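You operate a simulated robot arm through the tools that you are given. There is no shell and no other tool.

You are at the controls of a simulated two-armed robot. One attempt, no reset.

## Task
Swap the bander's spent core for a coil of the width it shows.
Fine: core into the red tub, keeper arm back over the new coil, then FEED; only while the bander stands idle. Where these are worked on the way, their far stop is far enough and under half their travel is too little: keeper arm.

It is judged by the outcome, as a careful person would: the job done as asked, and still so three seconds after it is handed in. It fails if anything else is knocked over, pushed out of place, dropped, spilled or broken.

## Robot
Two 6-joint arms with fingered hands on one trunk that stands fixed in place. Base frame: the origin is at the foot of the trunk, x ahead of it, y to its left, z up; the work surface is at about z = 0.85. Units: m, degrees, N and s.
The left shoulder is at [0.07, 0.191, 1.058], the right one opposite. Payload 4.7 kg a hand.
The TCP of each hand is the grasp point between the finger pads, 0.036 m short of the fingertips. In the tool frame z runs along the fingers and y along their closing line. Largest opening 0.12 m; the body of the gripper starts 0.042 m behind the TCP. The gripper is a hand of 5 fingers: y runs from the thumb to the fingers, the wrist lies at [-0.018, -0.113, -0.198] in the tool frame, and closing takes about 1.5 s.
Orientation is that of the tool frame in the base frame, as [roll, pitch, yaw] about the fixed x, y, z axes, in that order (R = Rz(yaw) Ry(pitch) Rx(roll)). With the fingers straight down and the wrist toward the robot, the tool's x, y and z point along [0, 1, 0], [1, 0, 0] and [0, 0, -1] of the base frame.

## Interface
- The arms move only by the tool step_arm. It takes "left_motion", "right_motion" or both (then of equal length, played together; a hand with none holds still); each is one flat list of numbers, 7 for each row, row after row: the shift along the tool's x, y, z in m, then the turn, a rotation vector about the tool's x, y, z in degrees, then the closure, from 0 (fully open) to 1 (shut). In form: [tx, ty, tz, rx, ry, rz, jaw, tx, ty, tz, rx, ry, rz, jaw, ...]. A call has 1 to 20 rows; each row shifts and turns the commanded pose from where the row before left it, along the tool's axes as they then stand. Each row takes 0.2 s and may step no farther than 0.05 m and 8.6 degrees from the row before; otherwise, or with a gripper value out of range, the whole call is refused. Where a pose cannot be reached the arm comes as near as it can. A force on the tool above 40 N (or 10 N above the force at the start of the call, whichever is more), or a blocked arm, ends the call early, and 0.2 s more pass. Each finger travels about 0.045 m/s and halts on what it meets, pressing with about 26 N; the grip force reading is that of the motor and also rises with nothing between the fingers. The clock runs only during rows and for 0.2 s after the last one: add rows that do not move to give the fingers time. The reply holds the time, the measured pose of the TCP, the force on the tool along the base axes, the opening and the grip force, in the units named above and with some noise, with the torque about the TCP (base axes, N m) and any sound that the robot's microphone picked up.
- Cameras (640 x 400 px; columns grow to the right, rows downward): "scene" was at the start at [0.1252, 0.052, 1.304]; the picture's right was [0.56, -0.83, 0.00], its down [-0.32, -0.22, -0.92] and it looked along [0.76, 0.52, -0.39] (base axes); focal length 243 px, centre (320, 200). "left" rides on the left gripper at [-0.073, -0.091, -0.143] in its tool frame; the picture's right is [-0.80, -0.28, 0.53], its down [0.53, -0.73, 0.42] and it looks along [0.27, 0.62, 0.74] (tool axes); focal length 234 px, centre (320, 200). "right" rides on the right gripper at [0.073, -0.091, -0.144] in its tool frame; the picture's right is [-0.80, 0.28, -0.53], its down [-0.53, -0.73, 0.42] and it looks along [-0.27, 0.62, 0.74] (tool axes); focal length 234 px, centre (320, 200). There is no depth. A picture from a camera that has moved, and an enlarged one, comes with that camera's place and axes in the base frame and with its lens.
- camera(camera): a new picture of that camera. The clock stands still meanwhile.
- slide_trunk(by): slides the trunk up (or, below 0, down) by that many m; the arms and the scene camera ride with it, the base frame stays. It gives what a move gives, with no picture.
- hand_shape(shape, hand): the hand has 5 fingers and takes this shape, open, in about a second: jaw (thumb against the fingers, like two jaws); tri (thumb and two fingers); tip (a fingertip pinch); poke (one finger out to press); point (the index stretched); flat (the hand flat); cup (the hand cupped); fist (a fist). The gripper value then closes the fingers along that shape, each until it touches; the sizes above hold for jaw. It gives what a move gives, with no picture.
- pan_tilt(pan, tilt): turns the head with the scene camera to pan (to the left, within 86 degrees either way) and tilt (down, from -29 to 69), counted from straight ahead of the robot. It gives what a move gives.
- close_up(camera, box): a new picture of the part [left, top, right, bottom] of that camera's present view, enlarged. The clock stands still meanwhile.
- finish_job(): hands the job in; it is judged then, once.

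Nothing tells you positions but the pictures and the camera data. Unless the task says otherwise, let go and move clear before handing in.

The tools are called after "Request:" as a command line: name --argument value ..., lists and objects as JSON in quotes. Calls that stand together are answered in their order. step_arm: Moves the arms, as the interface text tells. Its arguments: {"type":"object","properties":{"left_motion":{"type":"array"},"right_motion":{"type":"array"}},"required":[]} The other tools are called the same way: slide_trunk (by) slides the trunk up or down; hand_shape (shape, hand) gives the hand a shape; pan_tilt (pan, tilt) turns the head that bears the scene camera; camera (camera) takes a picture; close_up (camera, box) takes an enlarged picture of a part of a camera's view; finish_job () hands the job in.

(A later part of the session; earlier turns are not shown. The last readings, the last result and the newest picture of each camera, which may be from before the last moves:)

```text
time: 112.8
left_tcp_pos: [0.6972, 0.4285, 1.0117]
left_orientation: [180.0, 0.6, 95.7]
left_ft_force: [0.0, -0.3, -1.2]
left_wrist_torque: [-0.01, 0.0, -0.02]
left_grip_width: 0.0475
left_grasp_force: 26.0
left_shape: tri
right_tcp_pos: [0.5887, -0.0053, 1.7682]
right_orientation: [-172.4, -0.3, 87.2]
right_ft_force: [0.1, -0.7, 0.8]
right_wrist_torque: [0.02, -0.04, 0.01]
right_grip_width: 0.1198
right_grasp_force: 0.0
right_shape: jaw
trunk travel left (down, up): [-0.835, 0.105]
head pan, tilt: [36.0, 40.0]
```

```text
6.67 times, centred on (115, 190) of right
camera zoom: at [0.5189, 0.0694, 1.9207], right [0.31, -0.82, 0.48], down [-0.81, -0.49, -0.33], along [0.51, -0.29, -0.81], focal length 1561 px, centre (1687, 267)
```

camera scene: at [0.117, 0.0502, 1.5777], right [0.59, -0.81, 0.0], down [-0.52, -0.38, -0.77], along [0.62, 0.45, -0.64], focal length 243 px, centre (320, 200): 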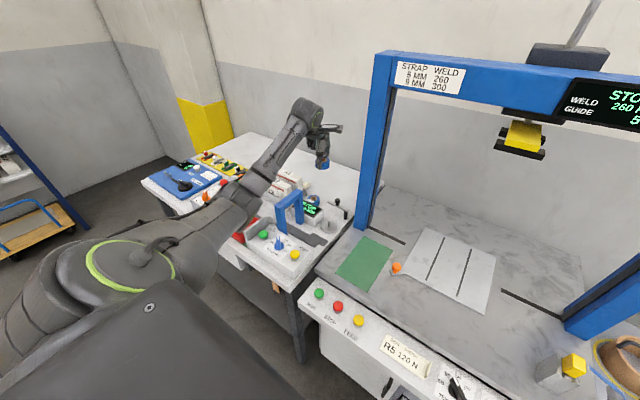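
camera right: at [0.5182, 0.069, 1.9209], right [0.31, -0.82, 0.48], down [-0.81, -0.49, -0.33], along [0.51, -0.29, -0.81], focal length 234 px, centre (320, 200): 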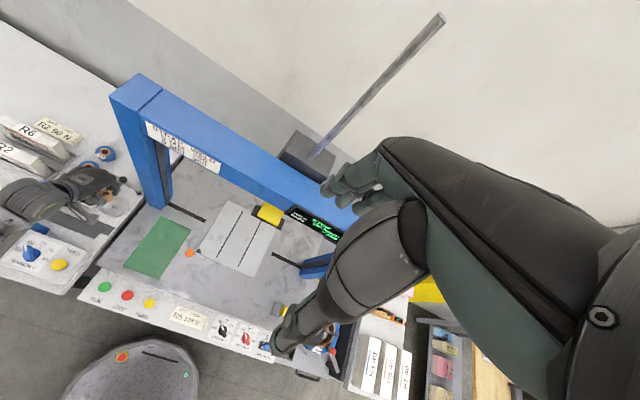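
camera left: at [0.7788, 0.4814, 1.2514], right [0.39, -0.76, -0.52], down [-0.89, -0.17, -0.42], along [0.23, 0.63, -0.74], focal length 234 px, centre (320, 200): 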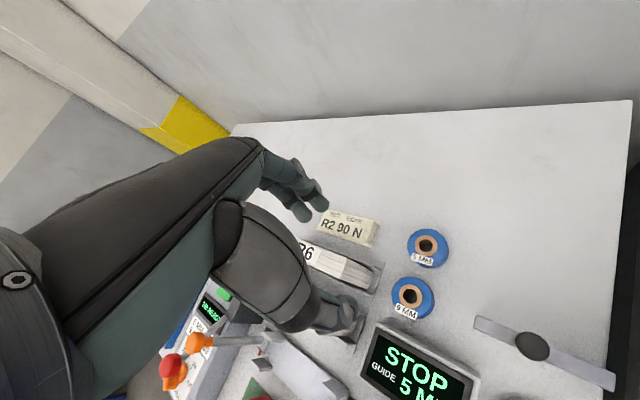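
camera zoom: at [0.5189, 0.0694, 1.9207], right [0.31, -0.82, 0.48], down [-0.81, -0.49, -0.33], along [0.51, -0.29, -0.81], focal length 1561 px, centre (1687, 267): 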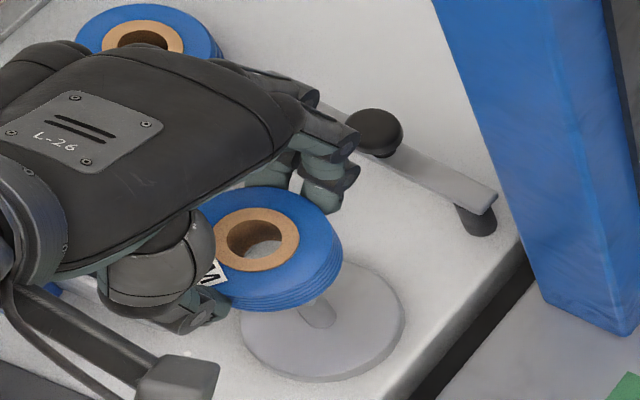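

Hole and pin now agree to within about 1 mm in all three cameras. I'll descend slowly, watching the force as the coil meets the pin.

Request:
step_arm --left_motion '[0, 0, 0.03, 0, 0, 0, 0.7, 0, 0, 0.025, 0, 0, 0, 0.7, 0, 0, 0.01, 0, 0, 0, 0.7]'

Request:
close_up --camera "left" --box '[280, 160, 440, 300]'

Request:
close_up --camera "right" --box '[80, 160, 150, 220]'

Request:
close_up --camera "scene" --box '[300, 170, 360, 230]'

```text
time: 113.6
left_tcp_pos: [0.6978, 0.4262, 0.9459]
left_orientation: [180.0, 0.3, 95.7]
left_ft_force: [0.3, -0.3, -1.2]
left_wrist_torque: [0.01, 0.02, -0.01]
left_grip_width: 0.0474
left_grasp_force: 26.0
left_shape: tri
right_tcp_pos: [0.588, -0.0043, 1.7674]
right_orientation: [-172.5, -0.4, 87.3]
right_ft_force: [0.2, -0.2, 0.2]
right_wrist_torque: [-0.01, 0.0, -0.02]
right_grip_width: 0.1196
right_grasp_force: 0.1
right_shape: jaw
trunk travel left (down, up): [-0.835, 0.105]
head pan, tilt: [36.0, 40.0]
```

```text
2.86 times, centred on (360, 230) of left
camera zoom: at [0.6133, 0.3472, 1.0891], right [-0.2, -0.83, -0.52], down [-0.78, 0.45, -0.43], along [0.59, 0.32, -0.74], focal length 669 px, centre (206, 114)
```

zoom: 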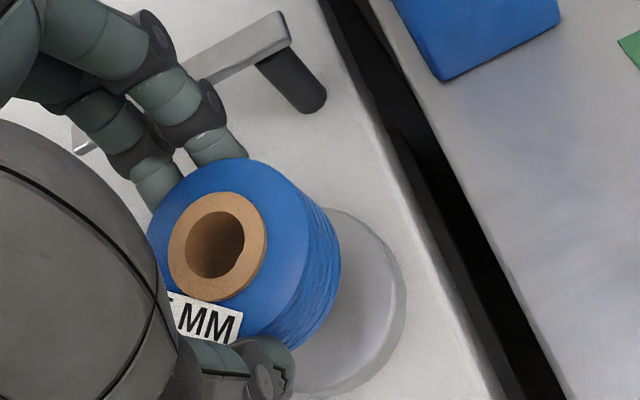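

```text
6.67 times, centred on (115, 190) of right
camera zoom: at [0.5186, 0.0694, 1.9209], right [0.31, -0.82, 0.48], down [-0.81, -0.49, -0.33], along [0.51, -0.29, -0.81], focal length 1561 px, centre (1687, 267)
```

zoom: 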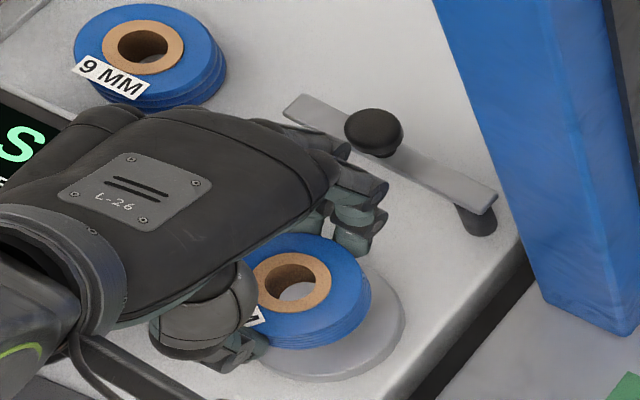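

```text
6.67 times, centred on (330, 200) of scene
camera zoom: at [0.1176, 0.0497, 1.5777], right [0.59, -0.81, 0.0], down [-0.52, -0.38, -0.77], along [0.62, 0.45, -0.64], focal length 1619 px, centre (253, 200)
```

zoom: 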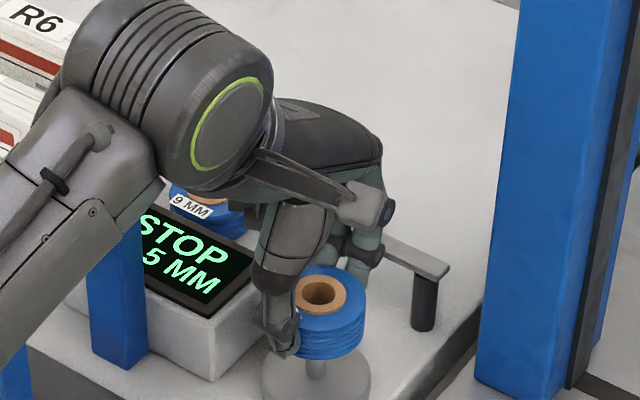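

Still aligned and no contact. Continuing down in small steps.

Request:
step_arm --left_motion '[0, 0, 0.004, 0, 0, 0, 0.7, 0, 0, 0.004, 0, 0, 0, 0.7, 0, 0, 0.004, 0, 0, 0, 0.7, 0, 0, 0.004, 0, 0, 0, 0.7]'

Request:
close_up --camera "right" --box '[80, 160, 150, 220]'

Request:
close_up --camera "scene" --box '[310, 190, 350, 230]'

```text
time: 114.6
left_tcp_pos: [0.697, 0.4264, 0.9302]
left_orientation: [-180.0, 0.4, 95.8]
left_ft_force: [0.6, -0.4, -0.5]
left_wrist_torque: [-0.02, 0.01, 0.0]
left_grip_width: 0.0474
left_grasp_force: 26.0
left_shape: tri
right_tcp_pos: [0.589, -0.0058, 1.7679]
right_orientation: [-172.3, -0.4, 87.2]
right_ft_force: [0.5, 0.2, 0.2]
right_wrist_torque: [-0.01, -0.03, 0.0]
right_grip_width: 0.1198
right_grasp_force: 0.0
right_shape: jaw
trunk travel left (down, up): [-0.835, 0.105]
head pan, tilt: [36.0, 40.0]
```

```text
6.67 times, centred on (115, 190) of right
camera zoom: at [0.5189, 0.0696, 1.9207], right [0.31, -0.82, 0.48], down [-0.81, -0.49, -0.33], along [0.51, -0.29, -0.81], focal length 1561 px, centre (1687, 267)
```

zoom: 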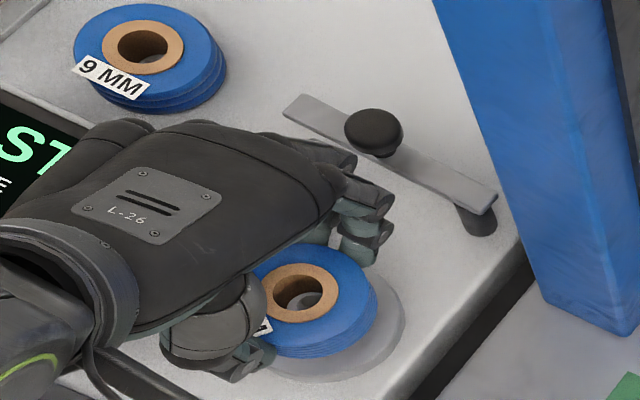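

```text
10.00 times, centred on (330, 210) of scene
camera zoom: at [0.1179, 0.0499, 1.5776], right [0.59, -0.81, 0.0], down [-0.52, -0.38, -0.77], along [0.62, 0.45, -0.64], focal length 2428 px, centre (220, 100)
```

zoom: 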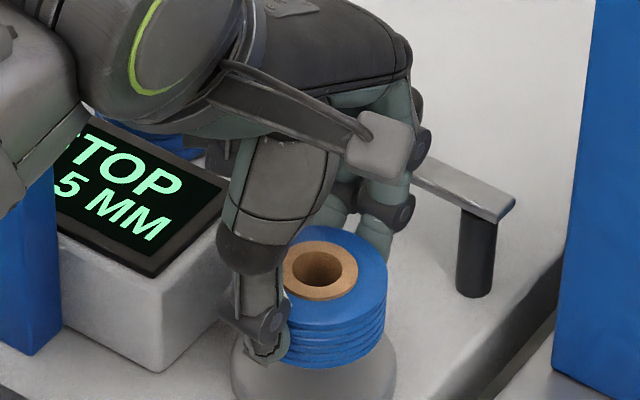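

The pin tip is now visible inside the coil's hole with no contact force. Continuing down.

Request:
step_arm --left_motion '[0, 0, 0.004, 0, 0, 0, 0.7, 0, 0, 0.004, 0, 0, 0, 0.7, 0, 0, 0.004, 0, 0, 0, 0.7, 0, 0, 0.004, 0, 0, 0, 0.7]'

Request:
close_up --camera "right" --box '[80, 160, 150, 220]'

Request:
close_up --camera "left" --box '[280, 160, 440, 300]'

```text
time: 115.6
left_tcp_pos: [0.6972, 0.4257, 0.9145]
left_orientation: [-180.0, 0.6, 95.7]
left_ft_force: [1.3, 0.4, -1.2]
left_wrist_torque: [-0.01, -0.01, -0.03]
left_grip_width: 0.0471
left_grasp_force: 26.1
left_shape: tri
right_tcp_pos: [0.5873, -0.0046, 1.7678]
right_orientation: [-172.4, -0.3, 87.2]
right_ft_force: [-0.1, -0.4, -0.6]
right_wrist_torque: [0.01, -0.01, 0.02]
right_grip_width: 0.1199
right_grasp_force: 0.1
right_shape: jaw
trunk travel left (down, up): [-0.835, 0.105]
head pan, tilt: [36.0, 40.0]
```

```text
6.67 times, centred on (115, 190) of right
camera zoom: at [0.5189, 0.0696, 1.9207], right [0.31, -0.82, 0.48], down [-0.81, -0.49, -0.33], along [0.51, -0.29, -0.81], focal length 1561 px, centre (1687, 267)
```

zoom: 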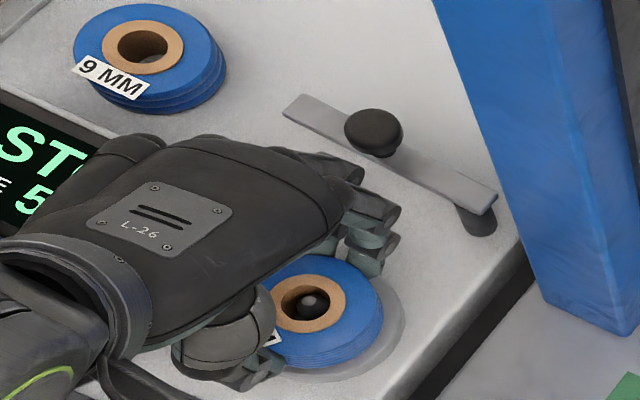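

```text
2.86 times, centred on (360, 230) of left
camera zoom: at [0.6128, 0.3466, 1.0574], right [-0.2, -0.83, -0.52], down [-0.78, 0.45, -0.43], along [0.59, 0.32, -0.74], focal length 669 px, centre (206, 114)
```

zoom: 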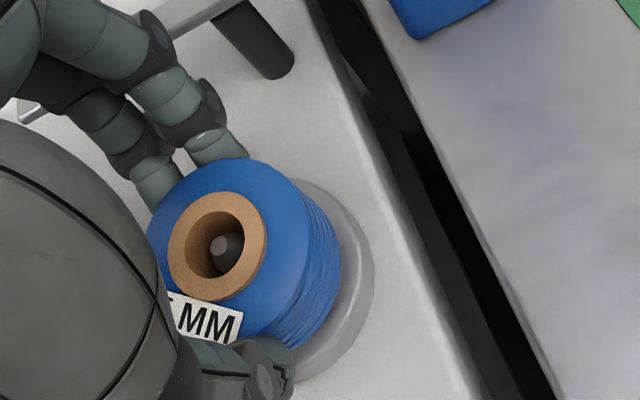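

The pin is well centred in the hole. I'll lower the last few millimetres until the coil seats on the disc.

Request:
step_arm --left_motion '[0, 0, 0.003, 0, 0, 0, 0.7, 0, 0, 0.002, 0, 0, 0, 0.7, 0, 0, 0.002, 0, 0, 0, 0.7]'

Request:
close_up --camera "scene" --box '[310, 190, 350, 230]'

```text
time: 116.4
left_tcp_pos: [0.6969, 0.4265, 0.907]
left_orientation: [179.9, 0.4, 95.7]
left_ft_force: [0.2, 0.1, -0.7]
left_wrist_torque: [-0.03, -0.02, 0.01]
left_grip_width: 0.0475
left_grasp_force: 26.1
left_shape: tri
right_tcp_pos: [0.5875, -0.0059, 1.7684]
right_orientation: [-172.4, -0.4, 87.3]
right_ft_force: [-0.1, -0.7, -1.1]
right_wrist_torque: [-0.01, -0.01, 0.01]
right_grip_width: 0.1195
right_grasp_force: 0.0
right_shape: jaw
trunk travel left (down, up): [-0.835, 0.105]
head pan, tilt: [36.0, 40.0]
```

```text
10.00 times, centred on (330, 210) of scene
camera zoom: at [0.1178, 0.0498, 1.5776], right [0.59, -0.81, 0.0], down [-0.52, -0.38, -0.77], along [0.62, 0.45, -0.64], focal length 2428 px, centre (220, 100)
```

zoom: 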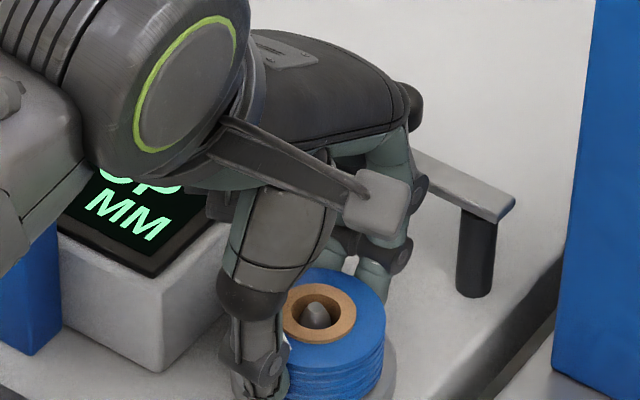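

Request:
step_arm --left_motion '[0, 0, 0.0015, 0, 0, 0, 0.7, 0, 0, 0.0015, 0, 0, 0, 0.7]'

```text
time: 117.0
left_tcp_pos: [0.6958, 0.4268, 0.9065]
left_orientation: [179.7, 0.5, 95.7]
left_ft_force: [0.2, 0.7, 9.0]
left_wrist_torque: [-0.01, 0.05, -0.04]
left_grip_width: 0.0477
left_grasp_force: 25.9
left_shape: tri
right_tcp_pos: [0.5874, -0.006, 1.7682]
right_orientation: [-172.5, -0.3, 87.2]
right_ft_force: [-0.4, 0.3, -0.4]
right_wrist_torque: [0.01, 0.01, -0.01]
right_grip_width: 0.1198
right_grasp_force: 0.0
right_shape: jaw
trunk travel left (down, up): [-0.835, 0.105]
head pan, tilt: [36.0, 40.0]
```

The coil is seated (9 N up at exactly the expected height). I'll ease off and open the fingers.

Request:
step_arm --left_motion '[0, 0, -0.0015, 0, 0, 0, 0.65, 0, 0, 0, 0, 0, 0, 0.58, 0, 0, 0, 0, 0, 0, 0.5, 0, 0, 0, 0, 0, 0, 0.42, 0, 0, 0, 0, 0, 0, 0.42]'

Request:
close_up --camera "left" --box '[280, 160, 440, 300]'

Request:
close_up --camera "right" --box '[80, 160, 150, 220]'

```text
time: 118.2
left_tcp_pos: [0.6959, 0.4261, 0.9055]
left_orientation: [180.0, 0.4, 95.7]
left_ft_force: [-0.5, 0.4, -0.1]
left_wrist_torque: [-0.03, -0.03, -0.02]
left_grip_width: 0.0693
left_grasp_force: 0.0
left_shape: tri
right_tcp_pos: [0.5875, -0.0055, 1.7678]
right_orientation: [-172.5, -0.4, 87.2]
right_ft_force: [-0.7, 0.4, -0.3]
right_wrist_torque: [0.0, 0.0, -0.05]
right_grip_width: 0.1199
right_grasp_force: 0.0
right_shape: jaw
trunk travel left (down, up): [-0.835, 0.105]
head pan, tilt: [36.0, 40.0]
```

```text
2.86 times, centred on (360, 230) of left
camera zoom: at [0.6124, 0.3464, 1.0491], right [-0.2, -0.83, -0.52], down [-0.78, 0.45, -0.43], along [0.59, 0.32, -0.74], focal length 669 px, centre (206, 114)
```

zoom: 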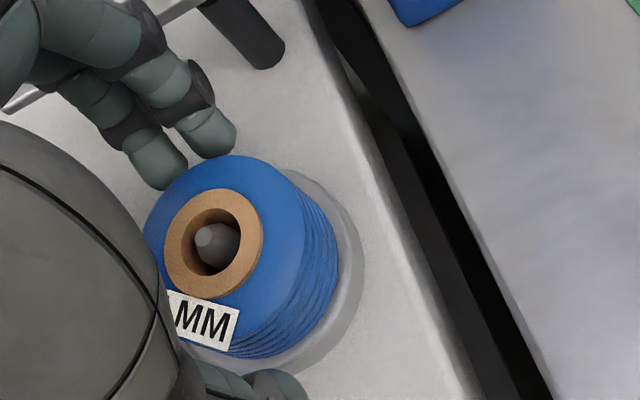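

```text
6.67 times, centred on (115, 190) of right
camera zoom: at [0.5181, 0.0691, 1.921], right [0.31, -0.82, 0.48], down [-0.81, -0.49, -0.33], along [0.51, -0.29, -0.81], focal length 1561 px, centre (1687, 267)
```

zoom: 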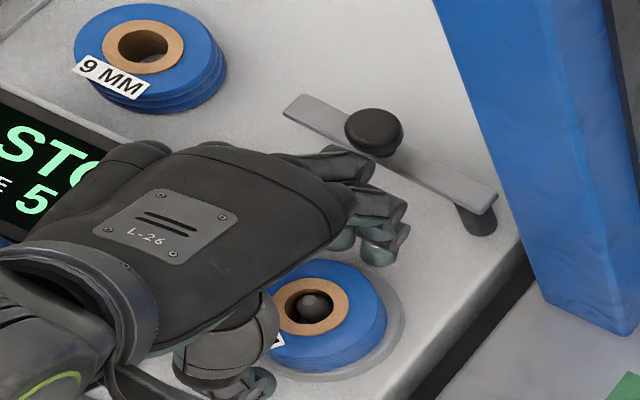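

The coil sits on the spindle and is released. I'll rise straight up, then verify.

Request:
step_arm --left_motion '[0, 0, -0.01, 0, 0, 0, 0.42, 0, 0, -0.02, 0, 0, 0, 0.42, 0, 0, -0.04, 0, 0, 0, 0.42, 0, 0, -0.04, 0, 0, 0, 0.42, 0, 0, -0.03, 0, 0, 0, 0.42]'

Request:
close_up --camera "left" --box '[260, 150, 500, 320]'

Request:
close_up --camera "scene" --box '[290, 170, 370, 230]'

```text
time: 119.4
left_tcp_pos: [0.6952, 0.4268, 1.0457]
left_orientation: [179.9, 0.3, 95.7]
left_ft_force: [-0.3, -0.6, 0.1]
left_wrist_torque: [-0.02, 0.01, 0.03]
left_grip_width: 0.069
left_grasp_force: 0.0
left_shape: tri
right_tcp_pos: [0.588, -0.0051, 1.7678]
right_orientation: [-172.5, -0.3, 87.2]
right_ft_force: [-0.4, 0.4, 0.5]
right_wrist_torque: [0.01, -0.01, 0.0]
right_grip_width: 0.1194
right_grasp_force: 0.1
right_shape: jaw
trunk travel left (down, up): [-0.835, 0.105]
head pan, tilt: [36.0, 40.0]
```

```text
2.35 times, centred on (380, 235) of left
camera zoom: at [0.6121, 0.3472, 1.1892], right [-0.2, -0.83, -0.52], down [-0.78, 0.45, -0.43], along [0.59, 0.32, -0.74], focal length 551 px, centre (179, 118)
```

zoom: 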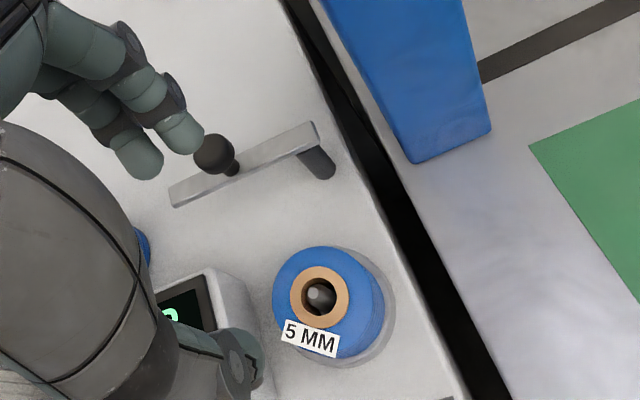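

```text
6.67 times, centred on (330, 200) of scene
camera zoom: at [0.1175, 0.0494, 1.5776], right [0.59, -0.81, 0.0], down [-0.52, -0.38, -0.77], along [0.62, 0.45, -0.64], focal length 1619 px, centre (253, 200)
```

zoom: 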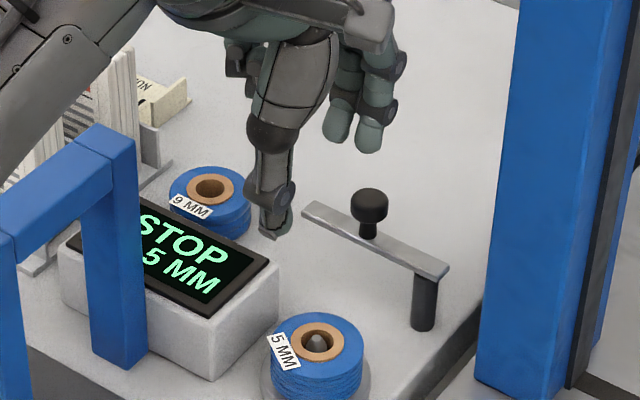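

The 5 MM coil is seated on the spindle. Next I'll bring the closed pinch around to the far side of the keeper knob, with the hand turned to stay clear of the post, to push the arm back.

Request:
step_arm --left_motion '[-0.0012, 0.0357, 0, 0, 0, 8, 1, 0.0037, 0.0356, 0, 0, 0, 8, 1, 0.0087, 0.0347, 0, 0, 0, 8, 1, 0.0134, 0.0332, 0, 0, 0, 0, 1, 0, 0, 0, 0, 0, 0, 1, 0, 0, 0, 0, 0, 0, 1]'

Request:
close_up --camera "scene" --box '[300, 150, 380, 220]'

Request:
close_up --camera "right" --box '[50, 120, 170, 220]'

Request:
close_up --camera "left" --box '[240, 120, 500, 320]'

```text
time: 120.8
left_tcp_pos: [0.8381, 0.4365, 1.0449]
left_orientation: [179.7, 0.4, 71.7]
left_ft_force: [-1.0, 0.3, 0.1]
left_wrist_torque: [0.01, -0.01, 0.04]
left_grip_width: 0.0
left_grasp_force: 25.6
left_shape: tri
right_tcp_pos: [0.5876, -0.0038, 1.7685]
right_orientation: [-172.6, -0.3, 87.3]
right_ft_force: [-0.7, 0.5, 1.1]
right_wrist_torque: [0.0, 0.0, 0.01]
right_grip_width: 0.1198
right_grasp_force: 0.0
right_shape: jaw
trunk travel left (down, up): [-0.835, 0.105]
head pan, tilt: [36.0, 40.0]
```

```text
5.71 times, centred on (340, 185) of scene
camera zoom: at [0.117, 0.0501, 1.5777], right [0.59, -0.81, 0.0], down [-0.52, -0.38, -0.77], along [0.62, 0.45, -0.64], focal length 1387 px, centre (206, 286)
```

zoom: 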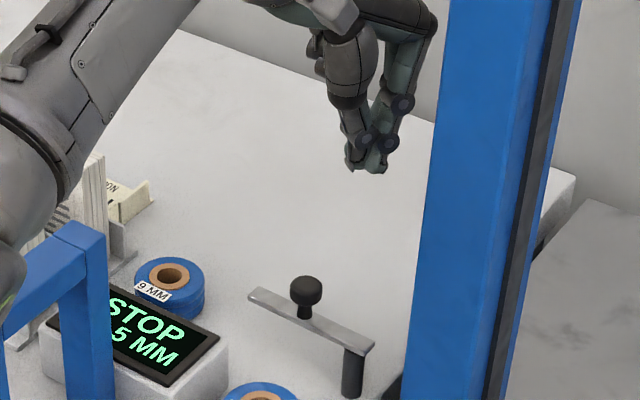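

```text
4.00 times, centred on (110, 170) of right
camera zoom: at [0.5177, 0.0699, 1.9211], right [0.31, -0.82, 0.48], down [-0.81, -0.49, -0.33], along [0.51, -0.29, -0.81], focal length 937 px, centre (1160, 320)
```

zoom: 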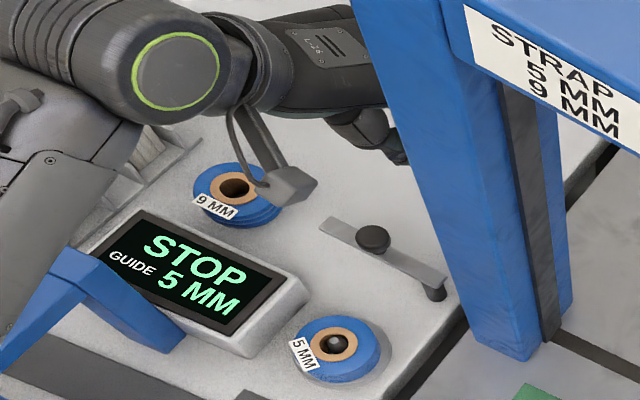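

```text
2.00 times, centred on (370, 220) of left
camera zoom: at [0.7288, 0.3988, 1.1885], right [-0.52, -0.68, -0.52], down [-0.53, 0.73, -0.43], along [0.67, 0.05, -0.74], focal length 468 px, centre (220, 160)
```

zoom: 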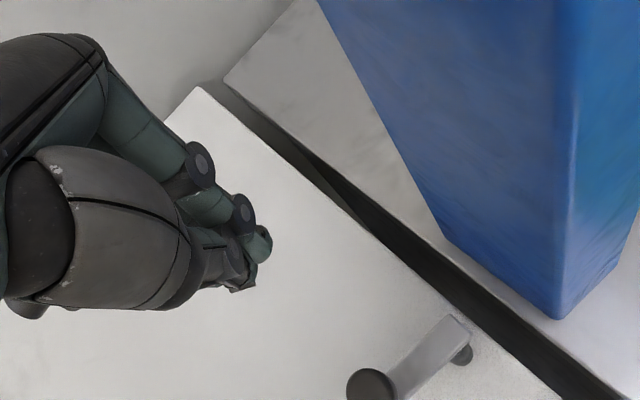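

The knob is at (0.788, 0.443), 5 cm in front of the closed pinch on its far side. I'll descend there to bar height.

Request:
step_arm --left_motion '[0, 0, 0.04, 0, 0, 0, 1, 0, 0, 0.04, 0, 0, 0, 1, 0, 0, 0.022, 0, 0, 0, 1]'

Request:
close_up --camera "scene" --box '[300, 160, 380, 230]'

Request:
close_up --camera "left" --box '[240, 120, 500, 320]'

```text
time: 121.6
left_tcp_pos: [0.8417, 0.4362, 0.9425]
left_orientation: [179.8, 0.4, 71.7]
left_ft_force: [-0.3, -0.2, 1.0]
left_wrist_torque: [-0.02, 0.02, 0.01]
left_grip_width: 0.0003
left_grasp_force: 26.3
left_shape: tri
right_tcp_pos: [0.5891, -0.0048, 1.7672]
right_orientation: [-172.4, -0.3, 87.2]
right_ft_force: [-0.9, -0.8, 0.1]
right_wrist_torque: [0.02, -0.02, 0.02]
right_grip_width: 0.1198
right_grasp_force: 0.1
right_shape: jaw
trunk travel left (down, up): [-0.835, 0.105]
head pan, tilt: [36.0, 40.0]
```

```text
5.71 times, centred on (340, 195) of scene
camera zoom: at [0.1181, 0.0494, 1.5777], right [0.59, -0.81, 0.0], down [-0.52, -0.38, -0.77], along [0.62, 0.45, -0.64], focal length 1387 px, centre (206, 229)
```

zoom: 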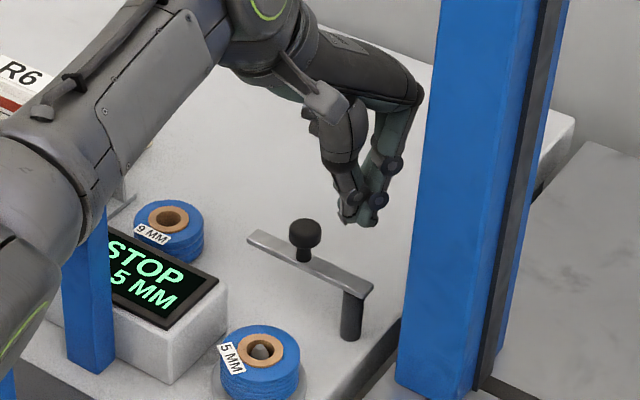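

```text
2.00 times, centred on (370, 220) of left
camera zoom: at [0.7308, 0.3975, 1.0862], right [-0.52, -0.68, -0.52], down [-0.53, 0.73, -0.43], along [0.67, 0.05, -0.74], focal length 468 px, centre (220, 160)
```

zoom: 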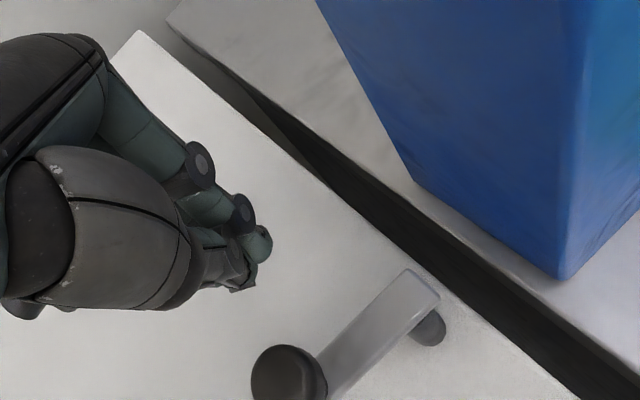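

Request:
step_arm --left_motion '[-0.0021, -0.0106, 0, 0, 0, 0, 1, -0.001, -0.009, 0, 0, 0, 0, 1, 0.003, -0.0099, 0, 0, 0, 0, 1, 0.0018, -0.01, 0, 0, 0, 0, 1, -0.0002, -0.0103, 0, 0, 0, 0, 1]'

Request:
close_up --camera "scene" --box '[300, 160, 380, 230]'

Request:
close_up --camera "left" --box '[240, 120, 500, 320]'

Request:
close_up --camera "right" --box '[50, 120, 170, 220]'

```text
time: 122.8
left_tcp_pos: [0.7931, 0.4536, 0.9442]
left_orientation: [179.9, 0.5, 71.7]
left_ft_force: [0.2, 0.1, -0.3]
left_wrist_torque: [-0.03, -0.03, 0.01]
left_grip_width: 0.0
left_grasp_force: 26.2
left_shape: tri
right_tcp_pos: [0.5887, -0.0041, 1.7679]
right_orientation: [-172.5, -0.2, 87.3]
right_ft_force: [-0.6, -0.1, 0.1]
right_wrist_torque: [0.02, -0.03, 0.01]
right_grip_width: 0.1199
right_grasp_force: 0.1
right_shape: jaw
trunk travel left (down, up): [-0.835, 0.105]
head pan, tilt: [36.0, 40.0]
```

```text
5.71 times, centred on (340, 195) of scene
camera zoom: at [0.1171, 0.0503, 1.5777], right [0.59, -0.81, 0.0], down [-0.52, -0.38, -0.77], along [0.62, 0.45, -0.64], focal length 1387 px, centre (206, 229)
```

zoom: 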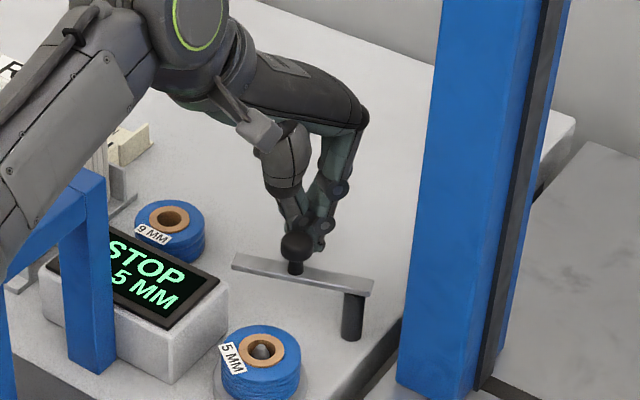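

```text
2.00 times, centred on (370, 220) of left
camera zoom: at [0.6823, 0.4147, 1.0868], right [-0.52, -0.68, -0.52], down [-0.53, 0.73, -0.43], along [0.67, 0.05, -0.74], focal length 468 px, centre (220, 160)
```

zoom: 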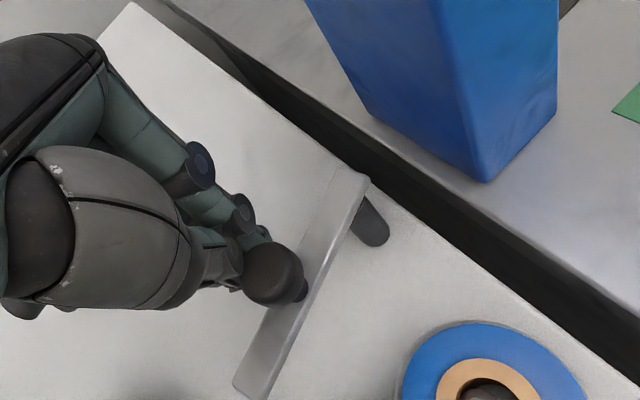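

```text
4.00 times, centred on (110, 170) of right
camera zoom: at [0.5178, 0.0701, 1.921], right [0.31, -0.82, 0.48], down [-0.81, -0.49, -0.33], along [0.51, -0.29, -0.81], focal length 937 px, centre (1160, 320)
```

zoom: 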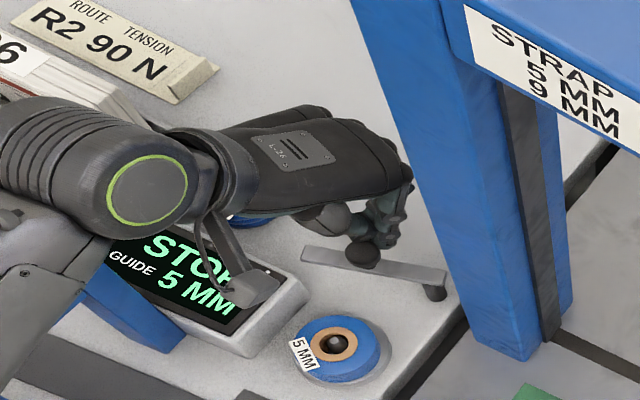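

The keeper is swinging back. I'll continue along the arc toward its closed position.

Request:
step_arm --left_motion '[-0.0061, -0.0016, 0, 0, 0, 0, 1, -0.0024, -0.0088, 0, 0, 0, 0, 1, -0.0039, -0.0084, 0, 0, 0, 0, 1, -0.0053, -0.0076, 0, 0, 0, 0, 1, -0.0065, -0.0066, 0, 0, 0, 0, 1]'

Request:
close_up --camera "scene" --box '[300, 160, 380, 230]'

Request:
close_up --camera "left" --box '[240, 120, 500, 320]'

Request:
close_up --camera "right" --box '[50, 120, 170, 220]'

```text
time: 124.0
left_tcp_pos: [0.7535, 0.4391, 0.944]
left_orientation: [179.7, 0.4, 71.7]
left_ft_force: [-0.8, 0.7, 0.3]
left_wrist_torque: [0.0, -0.01, 0.02]
left_grip_width: 0.0
left_grasp_force: 25.8
left_shape: tri
right_tcp_pos: [0.5871, -0.0044, 1.7676]
right_orientation: [-172.5, -0.3, 87.2]
right_ft_force: [0.0, 0.0, 1.1]
right_wrist_torque: [0.02, -0.01, -0.02]
right_grip_width: 0.1197
right_grasp_force: 0.2
right_shape: jaw
trunk travel left (down, up): [-0.835, 0.105]
head pan, tilt: [36.0, 40.0]
```

```text
5.71 times, centred on (340, 195) of scene
camera zoom: at [0.1168, 0.0501, 1.5777], right [0.59, -0.81, 0.0], down [-0.52, -0.38, -0.77], along [0.62, 0.45, -0.64], focal length 1387 px, centre (206, 229)
```

zoom: 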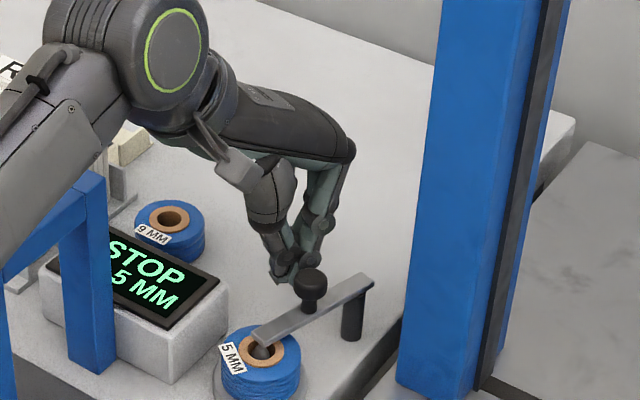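

```text
2.00 times, centred on (370, 220) of left
camera zoom: at [0.6435, 0.402, 1.0872], right [-0.52, -0.68, -0.52], down [-0.53, 0.73, -0.43], along [0.67, 0.05, -0.74], focal length 468 px, centre (220, 160)
```

zoom: 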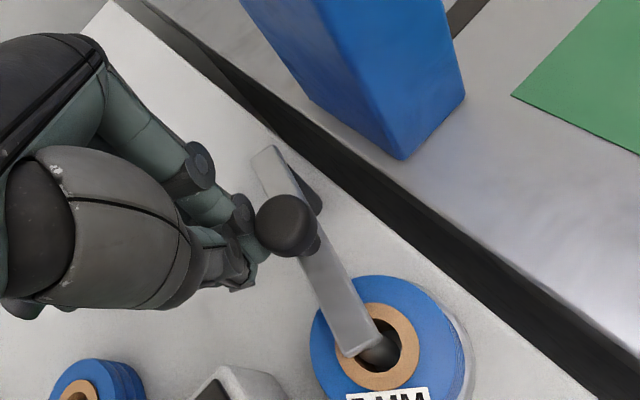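

```text
4.00 times, centred on (110, 170) of right
camera zoom: at [0.5176, 0.0698, 1.9211], right [0.31, -0.82, 0.48], down [-0.81, -0.49, -0.33], along [0.51, -0.29, -0.81], focal length 937 px, centre (1160, 320)
```

zoom: 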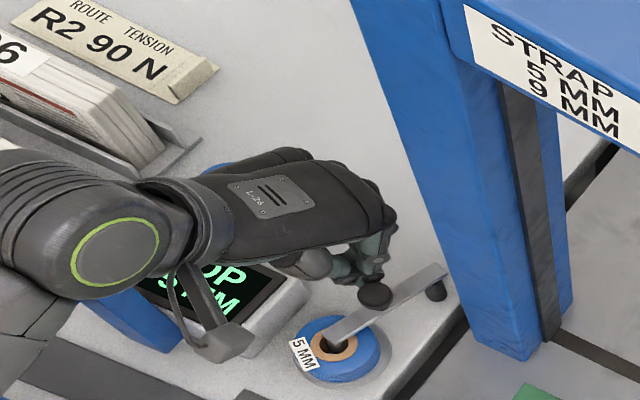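

The bar is back over the coil. I'll push a little further to seat it against its closed stop, watching the force.

Request:
step_arm --left_motion '[-0.003, -0.0001, 0, 0, 0, 0, 1, -0.003, -0.0001, 0, 0, 0, 0, 1, -0.003, -0.0001, 0, 0, 0, 0, 1]'

Request:
close_up --camera "scene" --box '[300, 160, 380, 230]'

Request:
close_up --camera "left" --box '[240, 120, 500, 320]'

```text
time: 124.8
left_tcp_pos: [0.7522, 0.4374, 0.9426]
left_orientation: [179.7, 0.2, 71.7]
left_ft_force: [10.3, 16.0, 3.1]
left_wrist_torque: [0.31, -0.21, 0.14]
left_grip_width: 0.0001
left_grasp_force: 25.8
left_shape: tri
right_tcp_pos: [0.5897, -0.0007, 1.7679]
right_orientation: [-172.4, -0.1, 87.3]
right_ft_force: [0.3, 0.4, 0.0]
right_wrist_torque: [0.01, 0.04, -0.03]
right_grip_width: 0.1198
right_grasp_force: 0.1
right_shape: jaw
trunk travel left (down, up): [-0.835, 0.105]
head pan, tilt: [36.0, 40.0]
```

```text
5.71 times, centred on (340, 195) of scene
camera zoom: at [0.1195, 0.0531, 1.5775], right [0.59, -0.81, 0.0], down [-0.52, -0.38, -0.76], along [0.62, 0.45, -0.64], focal length 1387 px, centre (206, 229)
```

zoom: 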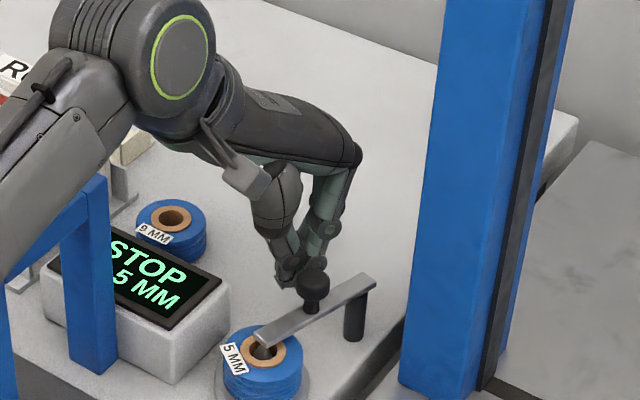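

```text
2.00 times, centred on (370, 220) of left
camera zoom: at [0.6422, 0.3975, 1.0856], right [-0.51, -0.68, -0.52], down [-0.53, 0.73, -0.43], along [0.68, 0.05, -0.74], focal length 468 px, centre (220, 160)
```

zoom: 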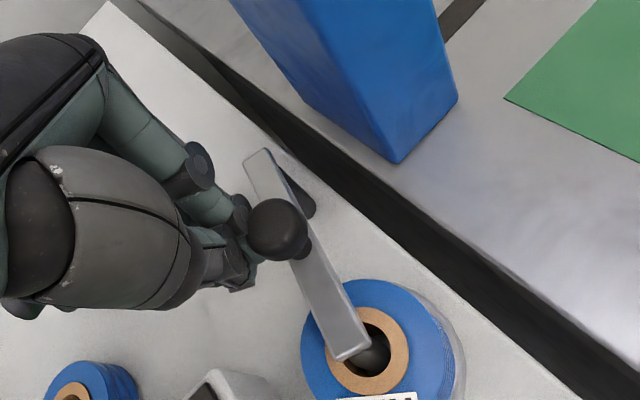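

The keeper is at its closed stop over the new coil (19 N resistance). I'll back off sideways, then rise clear.

Request:
step_arm --left_motion '[0.01, 0.0003, 0, 0, 0, 0, 1, 0.012, 0.0005, 0, 0, 0, 0, 1, 0, 0, -0.03, 0, 0, 0, 1, 0, 0, -0.04, 0, 0, 0, 1, 0, 0, -0.04, 0, 0, 0, 1, 0, 0, -0.04, 0, 0, 0, 1]'

Request:
close_up --camera "scene" --box '[300, 160, 380, 230]'

Request:
close_up --camera "right" --box '[50, 140, 170, 240]'

```text
time: 126.2
left_tcp_pos: [0.7578, 0.4527, 1.0936]
left_orientation: [179.8, 0.4, 71.7]
left_ft_force: [-0.5, 0.5, -1.5]
left_wrist_torque: [-0.01, -0.05, 0.01]
left_grip_width: 0.0
left_grasp_force: 26.3
left_shape: tri
right_tcp_pos: [0.5882, -0.0054, 1.7679]
right_orientation: [-172.5, -0.2, 87.3]
right_ft_force: [0.1, 0.5, -0.1]
right_wrist_torque: [0.0, -0.01, 0.0]
right_grip_width: 0.12
right_grasp_force: 0.1
right_shape: jaw
trunk travel left (down, up): [-0.835, 0.105]
head pan, tilt: [36.0, 40.0]
```

```text
5.71 times, centred on (340, 195) of scene
camera zoom: at [0.1173, 0.0496, 1.5776], right [0.59, -0.81, 0.0], down [-0.52, -0.38, -0.77], along [0.62, 0.45, -0.64], focal length 1387 px, centre (206, 229)
```

zoom: 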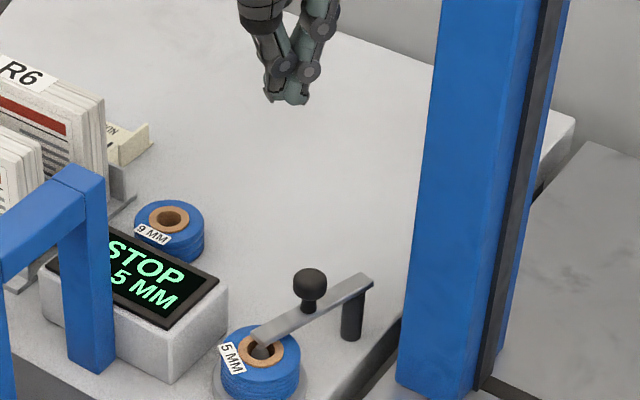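

```text
4.00 times, centred on (110, 190) of right
camera zoom: at [0.5182, 0.0693, 1.9209], right [0.31, -0.82, 0.48], down [-0.81, -0.49, -0.33], along [0.51, -0.29, -0.81], focal length 937 px, centre (1160, 240)
```

zoom: 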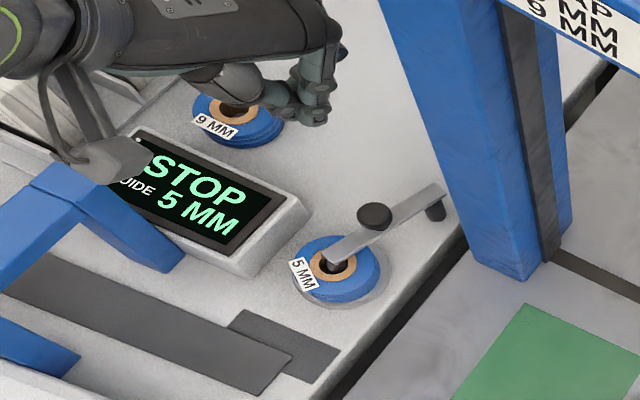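

The new coil is in place under the keeper and the display still reads STOP. Next is the bander's yellow FEED button at about (0.479, 0.418). I'll raise the trunk for a comfortable fold and move the closed pinch over it at height.

Request:
slide_trunk --by 0.1

Request:
step_arm --left_motion '[-0.012, -0.037, 0, 0, 0, 0, 1, -0.012, -0.037, 0, 0, 0, 0, 1, -0.012, -0.037, 0, 0, 0, 0, 1, -0.012, -0.037, 0, 0, 0, 0, 1]'

Request:
camera --camera "scene"

```text
time: 127.6
left_tcp_pos: [0.7583, 0.4532, 1.1946]
left_orientation: [179.7, 0.4, 71.6]
left_ft_force: [-0.3, -0.6, 0.8]
left_wrist_torque: [0.02, -0.04, 0.01]
left_grip_width: 0.0001
left_grasp_force: 26.0
left_shape: tri
right_tcp_pos: [0.5891, -0.0045, 1.8684]
right_orientation: [-172.4, -0.3, 87.2]
right_ft_force: [0.7, -0.4, 0.1]
right_wrist_torque: [-0.01, 0.04, 0.0]
right_grip_width: 0.12
right_grasp_force: 0.0
right_shape: jaw
trunk travel left (down, up): [-0.935, 0.005]
head pan, tilt: [36.0, 40.0]
```

```text
time: 128.6
left_tcp_pos: [0.6015, 0.4539, 1.1948]
left_orientation: [179.8, 0.4, 71.6]
left_ft_force: [0.3, 0.7, 0.6]
left_wrist_torque: [-0.01, -0.02, 0.0]
left_grip_width: 0.0
left_grasp_force: 25.9
left_shape: tri
right_tcp_pos: [0.5858, -0.0047, 1.8693]
right_orientation: [-172.5, -0.4, 87.3]
right_ft_force: [-1.0, 0.3, 0.9]
right_wrist_torque: [0.0, 0.0, -0.03]
right_grip_width: 0.12
right_grasp_force: 0.0
right_shape: jaw
trunk travel left (down, up): [-0.935, 0.005]
head pan, tilt: [36.0, 40.0]
```

```text
taken
camera scene: at [0.1156, 0.0504, 1.6778], right [0.59, -0.81, 0.0], down [-0.52, -0.38, -0.77], along [0.62, 0.45, -0.64], focal length 243 px, centre (320, 200)
```

scene: 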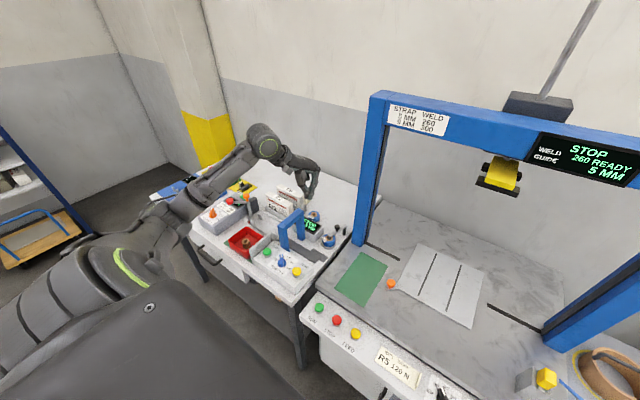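

Request:
step_arm --left_motion '[-0.0182, -0.0262, 0, 0, 0, 0, 1, -0.0182, -0.0262, 0, 0, 0, 0, 1, -0.0182, -0.0262, 0, 0, 0, 0, 1, -0.0182, -0.0262, 0, 0, 0, 0, 1]'

Request:
camera --camera "scene"

Request:
camera --camera "left"

```text
time: 129.6
left_tcp_pos: [0.4776, 0.4174, 1.1949]
left_orientation: [179.7, 0.3, 71.7]
left_ft_force: [-0.4, -0.4, 0.3]
left_wrist_torque: [0.02, 0.0, -0.02]
left_grip_width: 0.0
left_grasp_force: 26.3
left_shape: tri
right_tcp_pos: [0.5869, -0.0066, 1.868]
right_orientation: [-172.6, -0.3, 87.2]
right_ft_force: [-0.7, -0.4, -0.2]
right_wrist_torque: [-0.02, -0.01, 0.01]
right_grip_width: 0.1197
right_grasp_force: 0.0
right_shape: jaw
trunk travel left (down, up): [-0.935, 0.005]
head pan, tilt: [36.0, 40.0]
```

```text
taken
camera scene: at [0.1166, 0.0495, 1.6777], right [0.59, -0.81, 0.0], down [-0.52, -0.38, -0.77], along [0.62, 0.45, -0.64], focal length 243 px, centre (320, 200)
```

scene: 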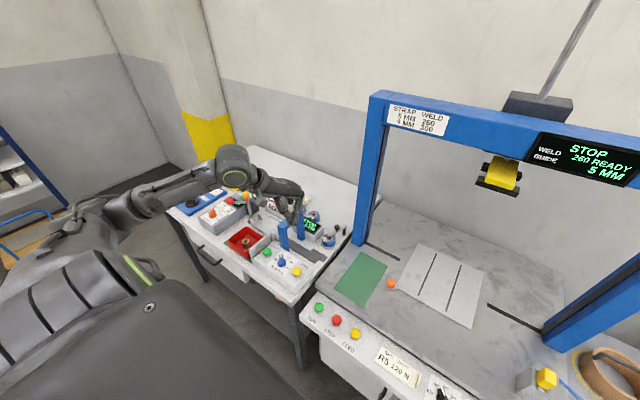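

```text
taken
camera left: at [0.3689, 0.3788, 1.3379], right [-0.52, -0.68, -0.52], down [-0.53, 0.73, -0.43], along [0.67, 0.05, -0.74], focal length 234 px, centre (320, 200)
```

left: 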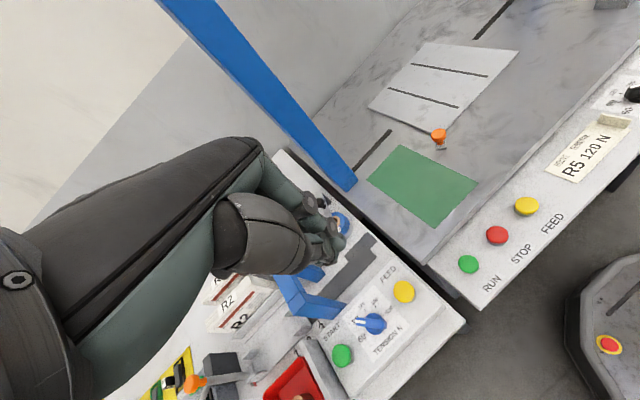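

FEED lies right under the pinch, within 2 mm. I'll descend partway and re-check.

Request:
step_arm --left_motion '[0, 0, 0.04, 0, 0, 0, 1, 0, 0, 0.04, 0, 0, 0, 1, 0, 0, 0.04, 0, 0, 0, 1, 0, 0, 0.04, 0, 0, 0, 1, 0, 0, 0.03, 0, 0, 0, 1]'

Request:
close_up --camera "left" --box '[260, 160, 500, 360]'

Request:
close_up --camera "scene" --box '[220, 160, 360, 310]'

```text
time: 130.8
left_tcp_pos: [0.4804, 0.4166, 1.0025]
left_orientation: [179.8, 0.4, 71.8]
left_ft_force: [0.4, -0.5, 0.3]
left_wrist_torque: [0.02, 0.03, -0.02]
left_grip_width: 0.0002
left_grasp_force: 26.3
left_shape: tri
right_tcp_pos: [0.5889, -0.0051, 1.8664]
right_orientation: [-172.5, -0.3, 87.3]
right_ft_force: [-0.6, 0.1, 0.2]
right_wrist_torque: [0.01, 0.0, 0.03]
right_grip_width: 0.1198
right_grasp_force: 0.1
right_shape: jaw
trunk travel left (down, up): [-0.935, 0.005]
head pan, tilt: [36.0, 40.0]
```

```text
2.00 times, centred on (380, 260) of left
camera zoom: at [0.3708, 0.3782, 1.146], right [-0.52, -0.68, -0.52], down [-0.53, 0.73, -0.43], along [0.67, 0.05, -0.74], focal length 468 px, centre (200, 80)
```

zoom: 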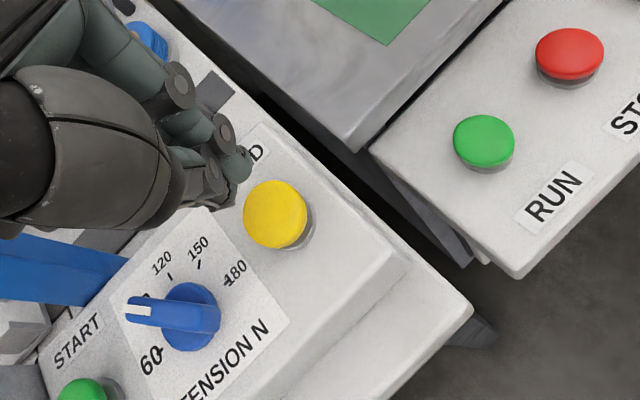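

```text
2.67 times, centred on (290, 235) of scene
camera zoom: at [0.1176, 0.0499, 1.6777], right [0.59, -0.81, 0.0], down [-0.52, -0.38, -0.77], along [0.62, 0.45, -0.64], focal length 648 px, centre (400, 107)
```

zoom: 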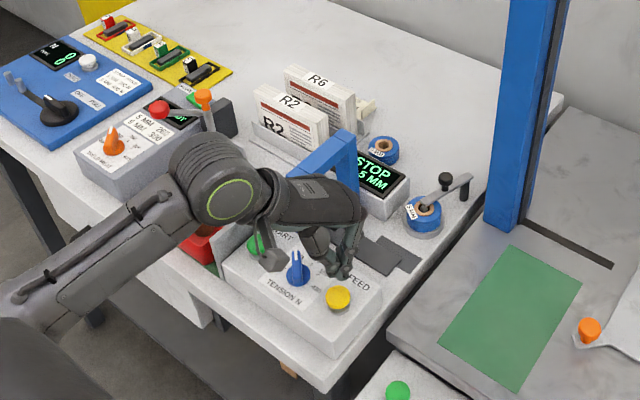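

FEED is dead centre under the fingertips, its top at z ≈ 0.912, and the display still shows STOP. I'll come down to just above it.

Request:
step_arm --left_motion '[0, 0, 0.03, 0, 0, 0, 1, 0, 0, 0.017, 0, 0, 0, 1]'

Request:
close_up --camera "left" --box '[260, 160, 500, 360]'

Request:
close_up --camera "scene" --box '[260, 220, 340, 290]'

```text
time: 131.4
left_tcp_pos: [0.4804, 0.4172, 0.9575]
left_orientation: [179.7, 0.3, 71.5]
left_ft_force: [0.6, 0.7, 3.7]
left_wrist_torque: [0.06, -0.06, -0.01]
left_grip_width: 0.0
left_grasp_force: 25.9
left_shape: tri
right_tcp_pos: [0.588, -0.0051, 1.8684]
right_orientation: [-172.5, -0.2, 87.3]
right_ft_force: [1.1, 0.1, 0.4]
right_wrist_torque: [0.0, -0.02, 0.03]
right_grip_width: 0.1198
right_grasp_force: 0.1
right_shape: jaw
trunk travel left (down, up): [-0.935, 0.005]
head pan, tilt: [36.0, 40.0]
heard: click
```

```text
2.00 times, centred on (380, 260) of left
camera zoom: at [0.3705, 0.3777, 1.1003], right [-0.52, -0.68, -0.52], down [-0.53, 0.73, -0.43], along [0.68, 0.05, -0.74], focal length 468 px, centre (200, 80)
```

zoom: 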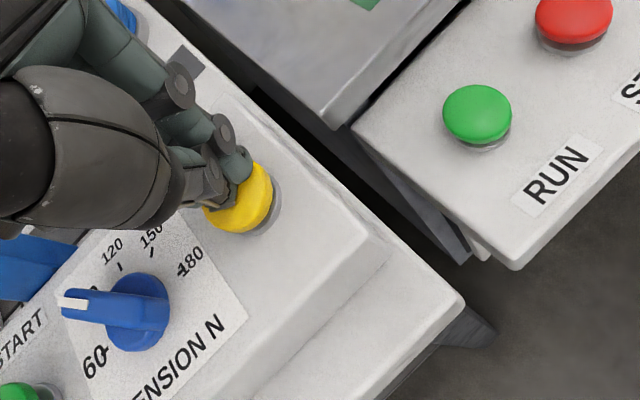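

```text
5.71 times, centred on (300, 255) of scene
camera zoom: at [0.1175, 0.0496, 1.6778], right [0.59, -0.81, 0.0], down [-0.52, -0.38, -0.77], along [0.62, 0.45, -0.64], focal length 1387 px, centre (434, -114)
```

zoom: 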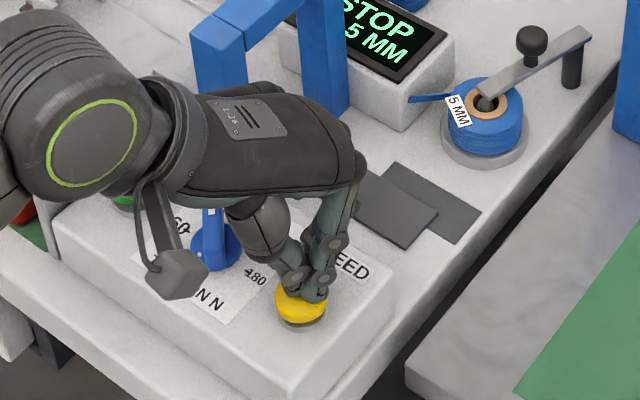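

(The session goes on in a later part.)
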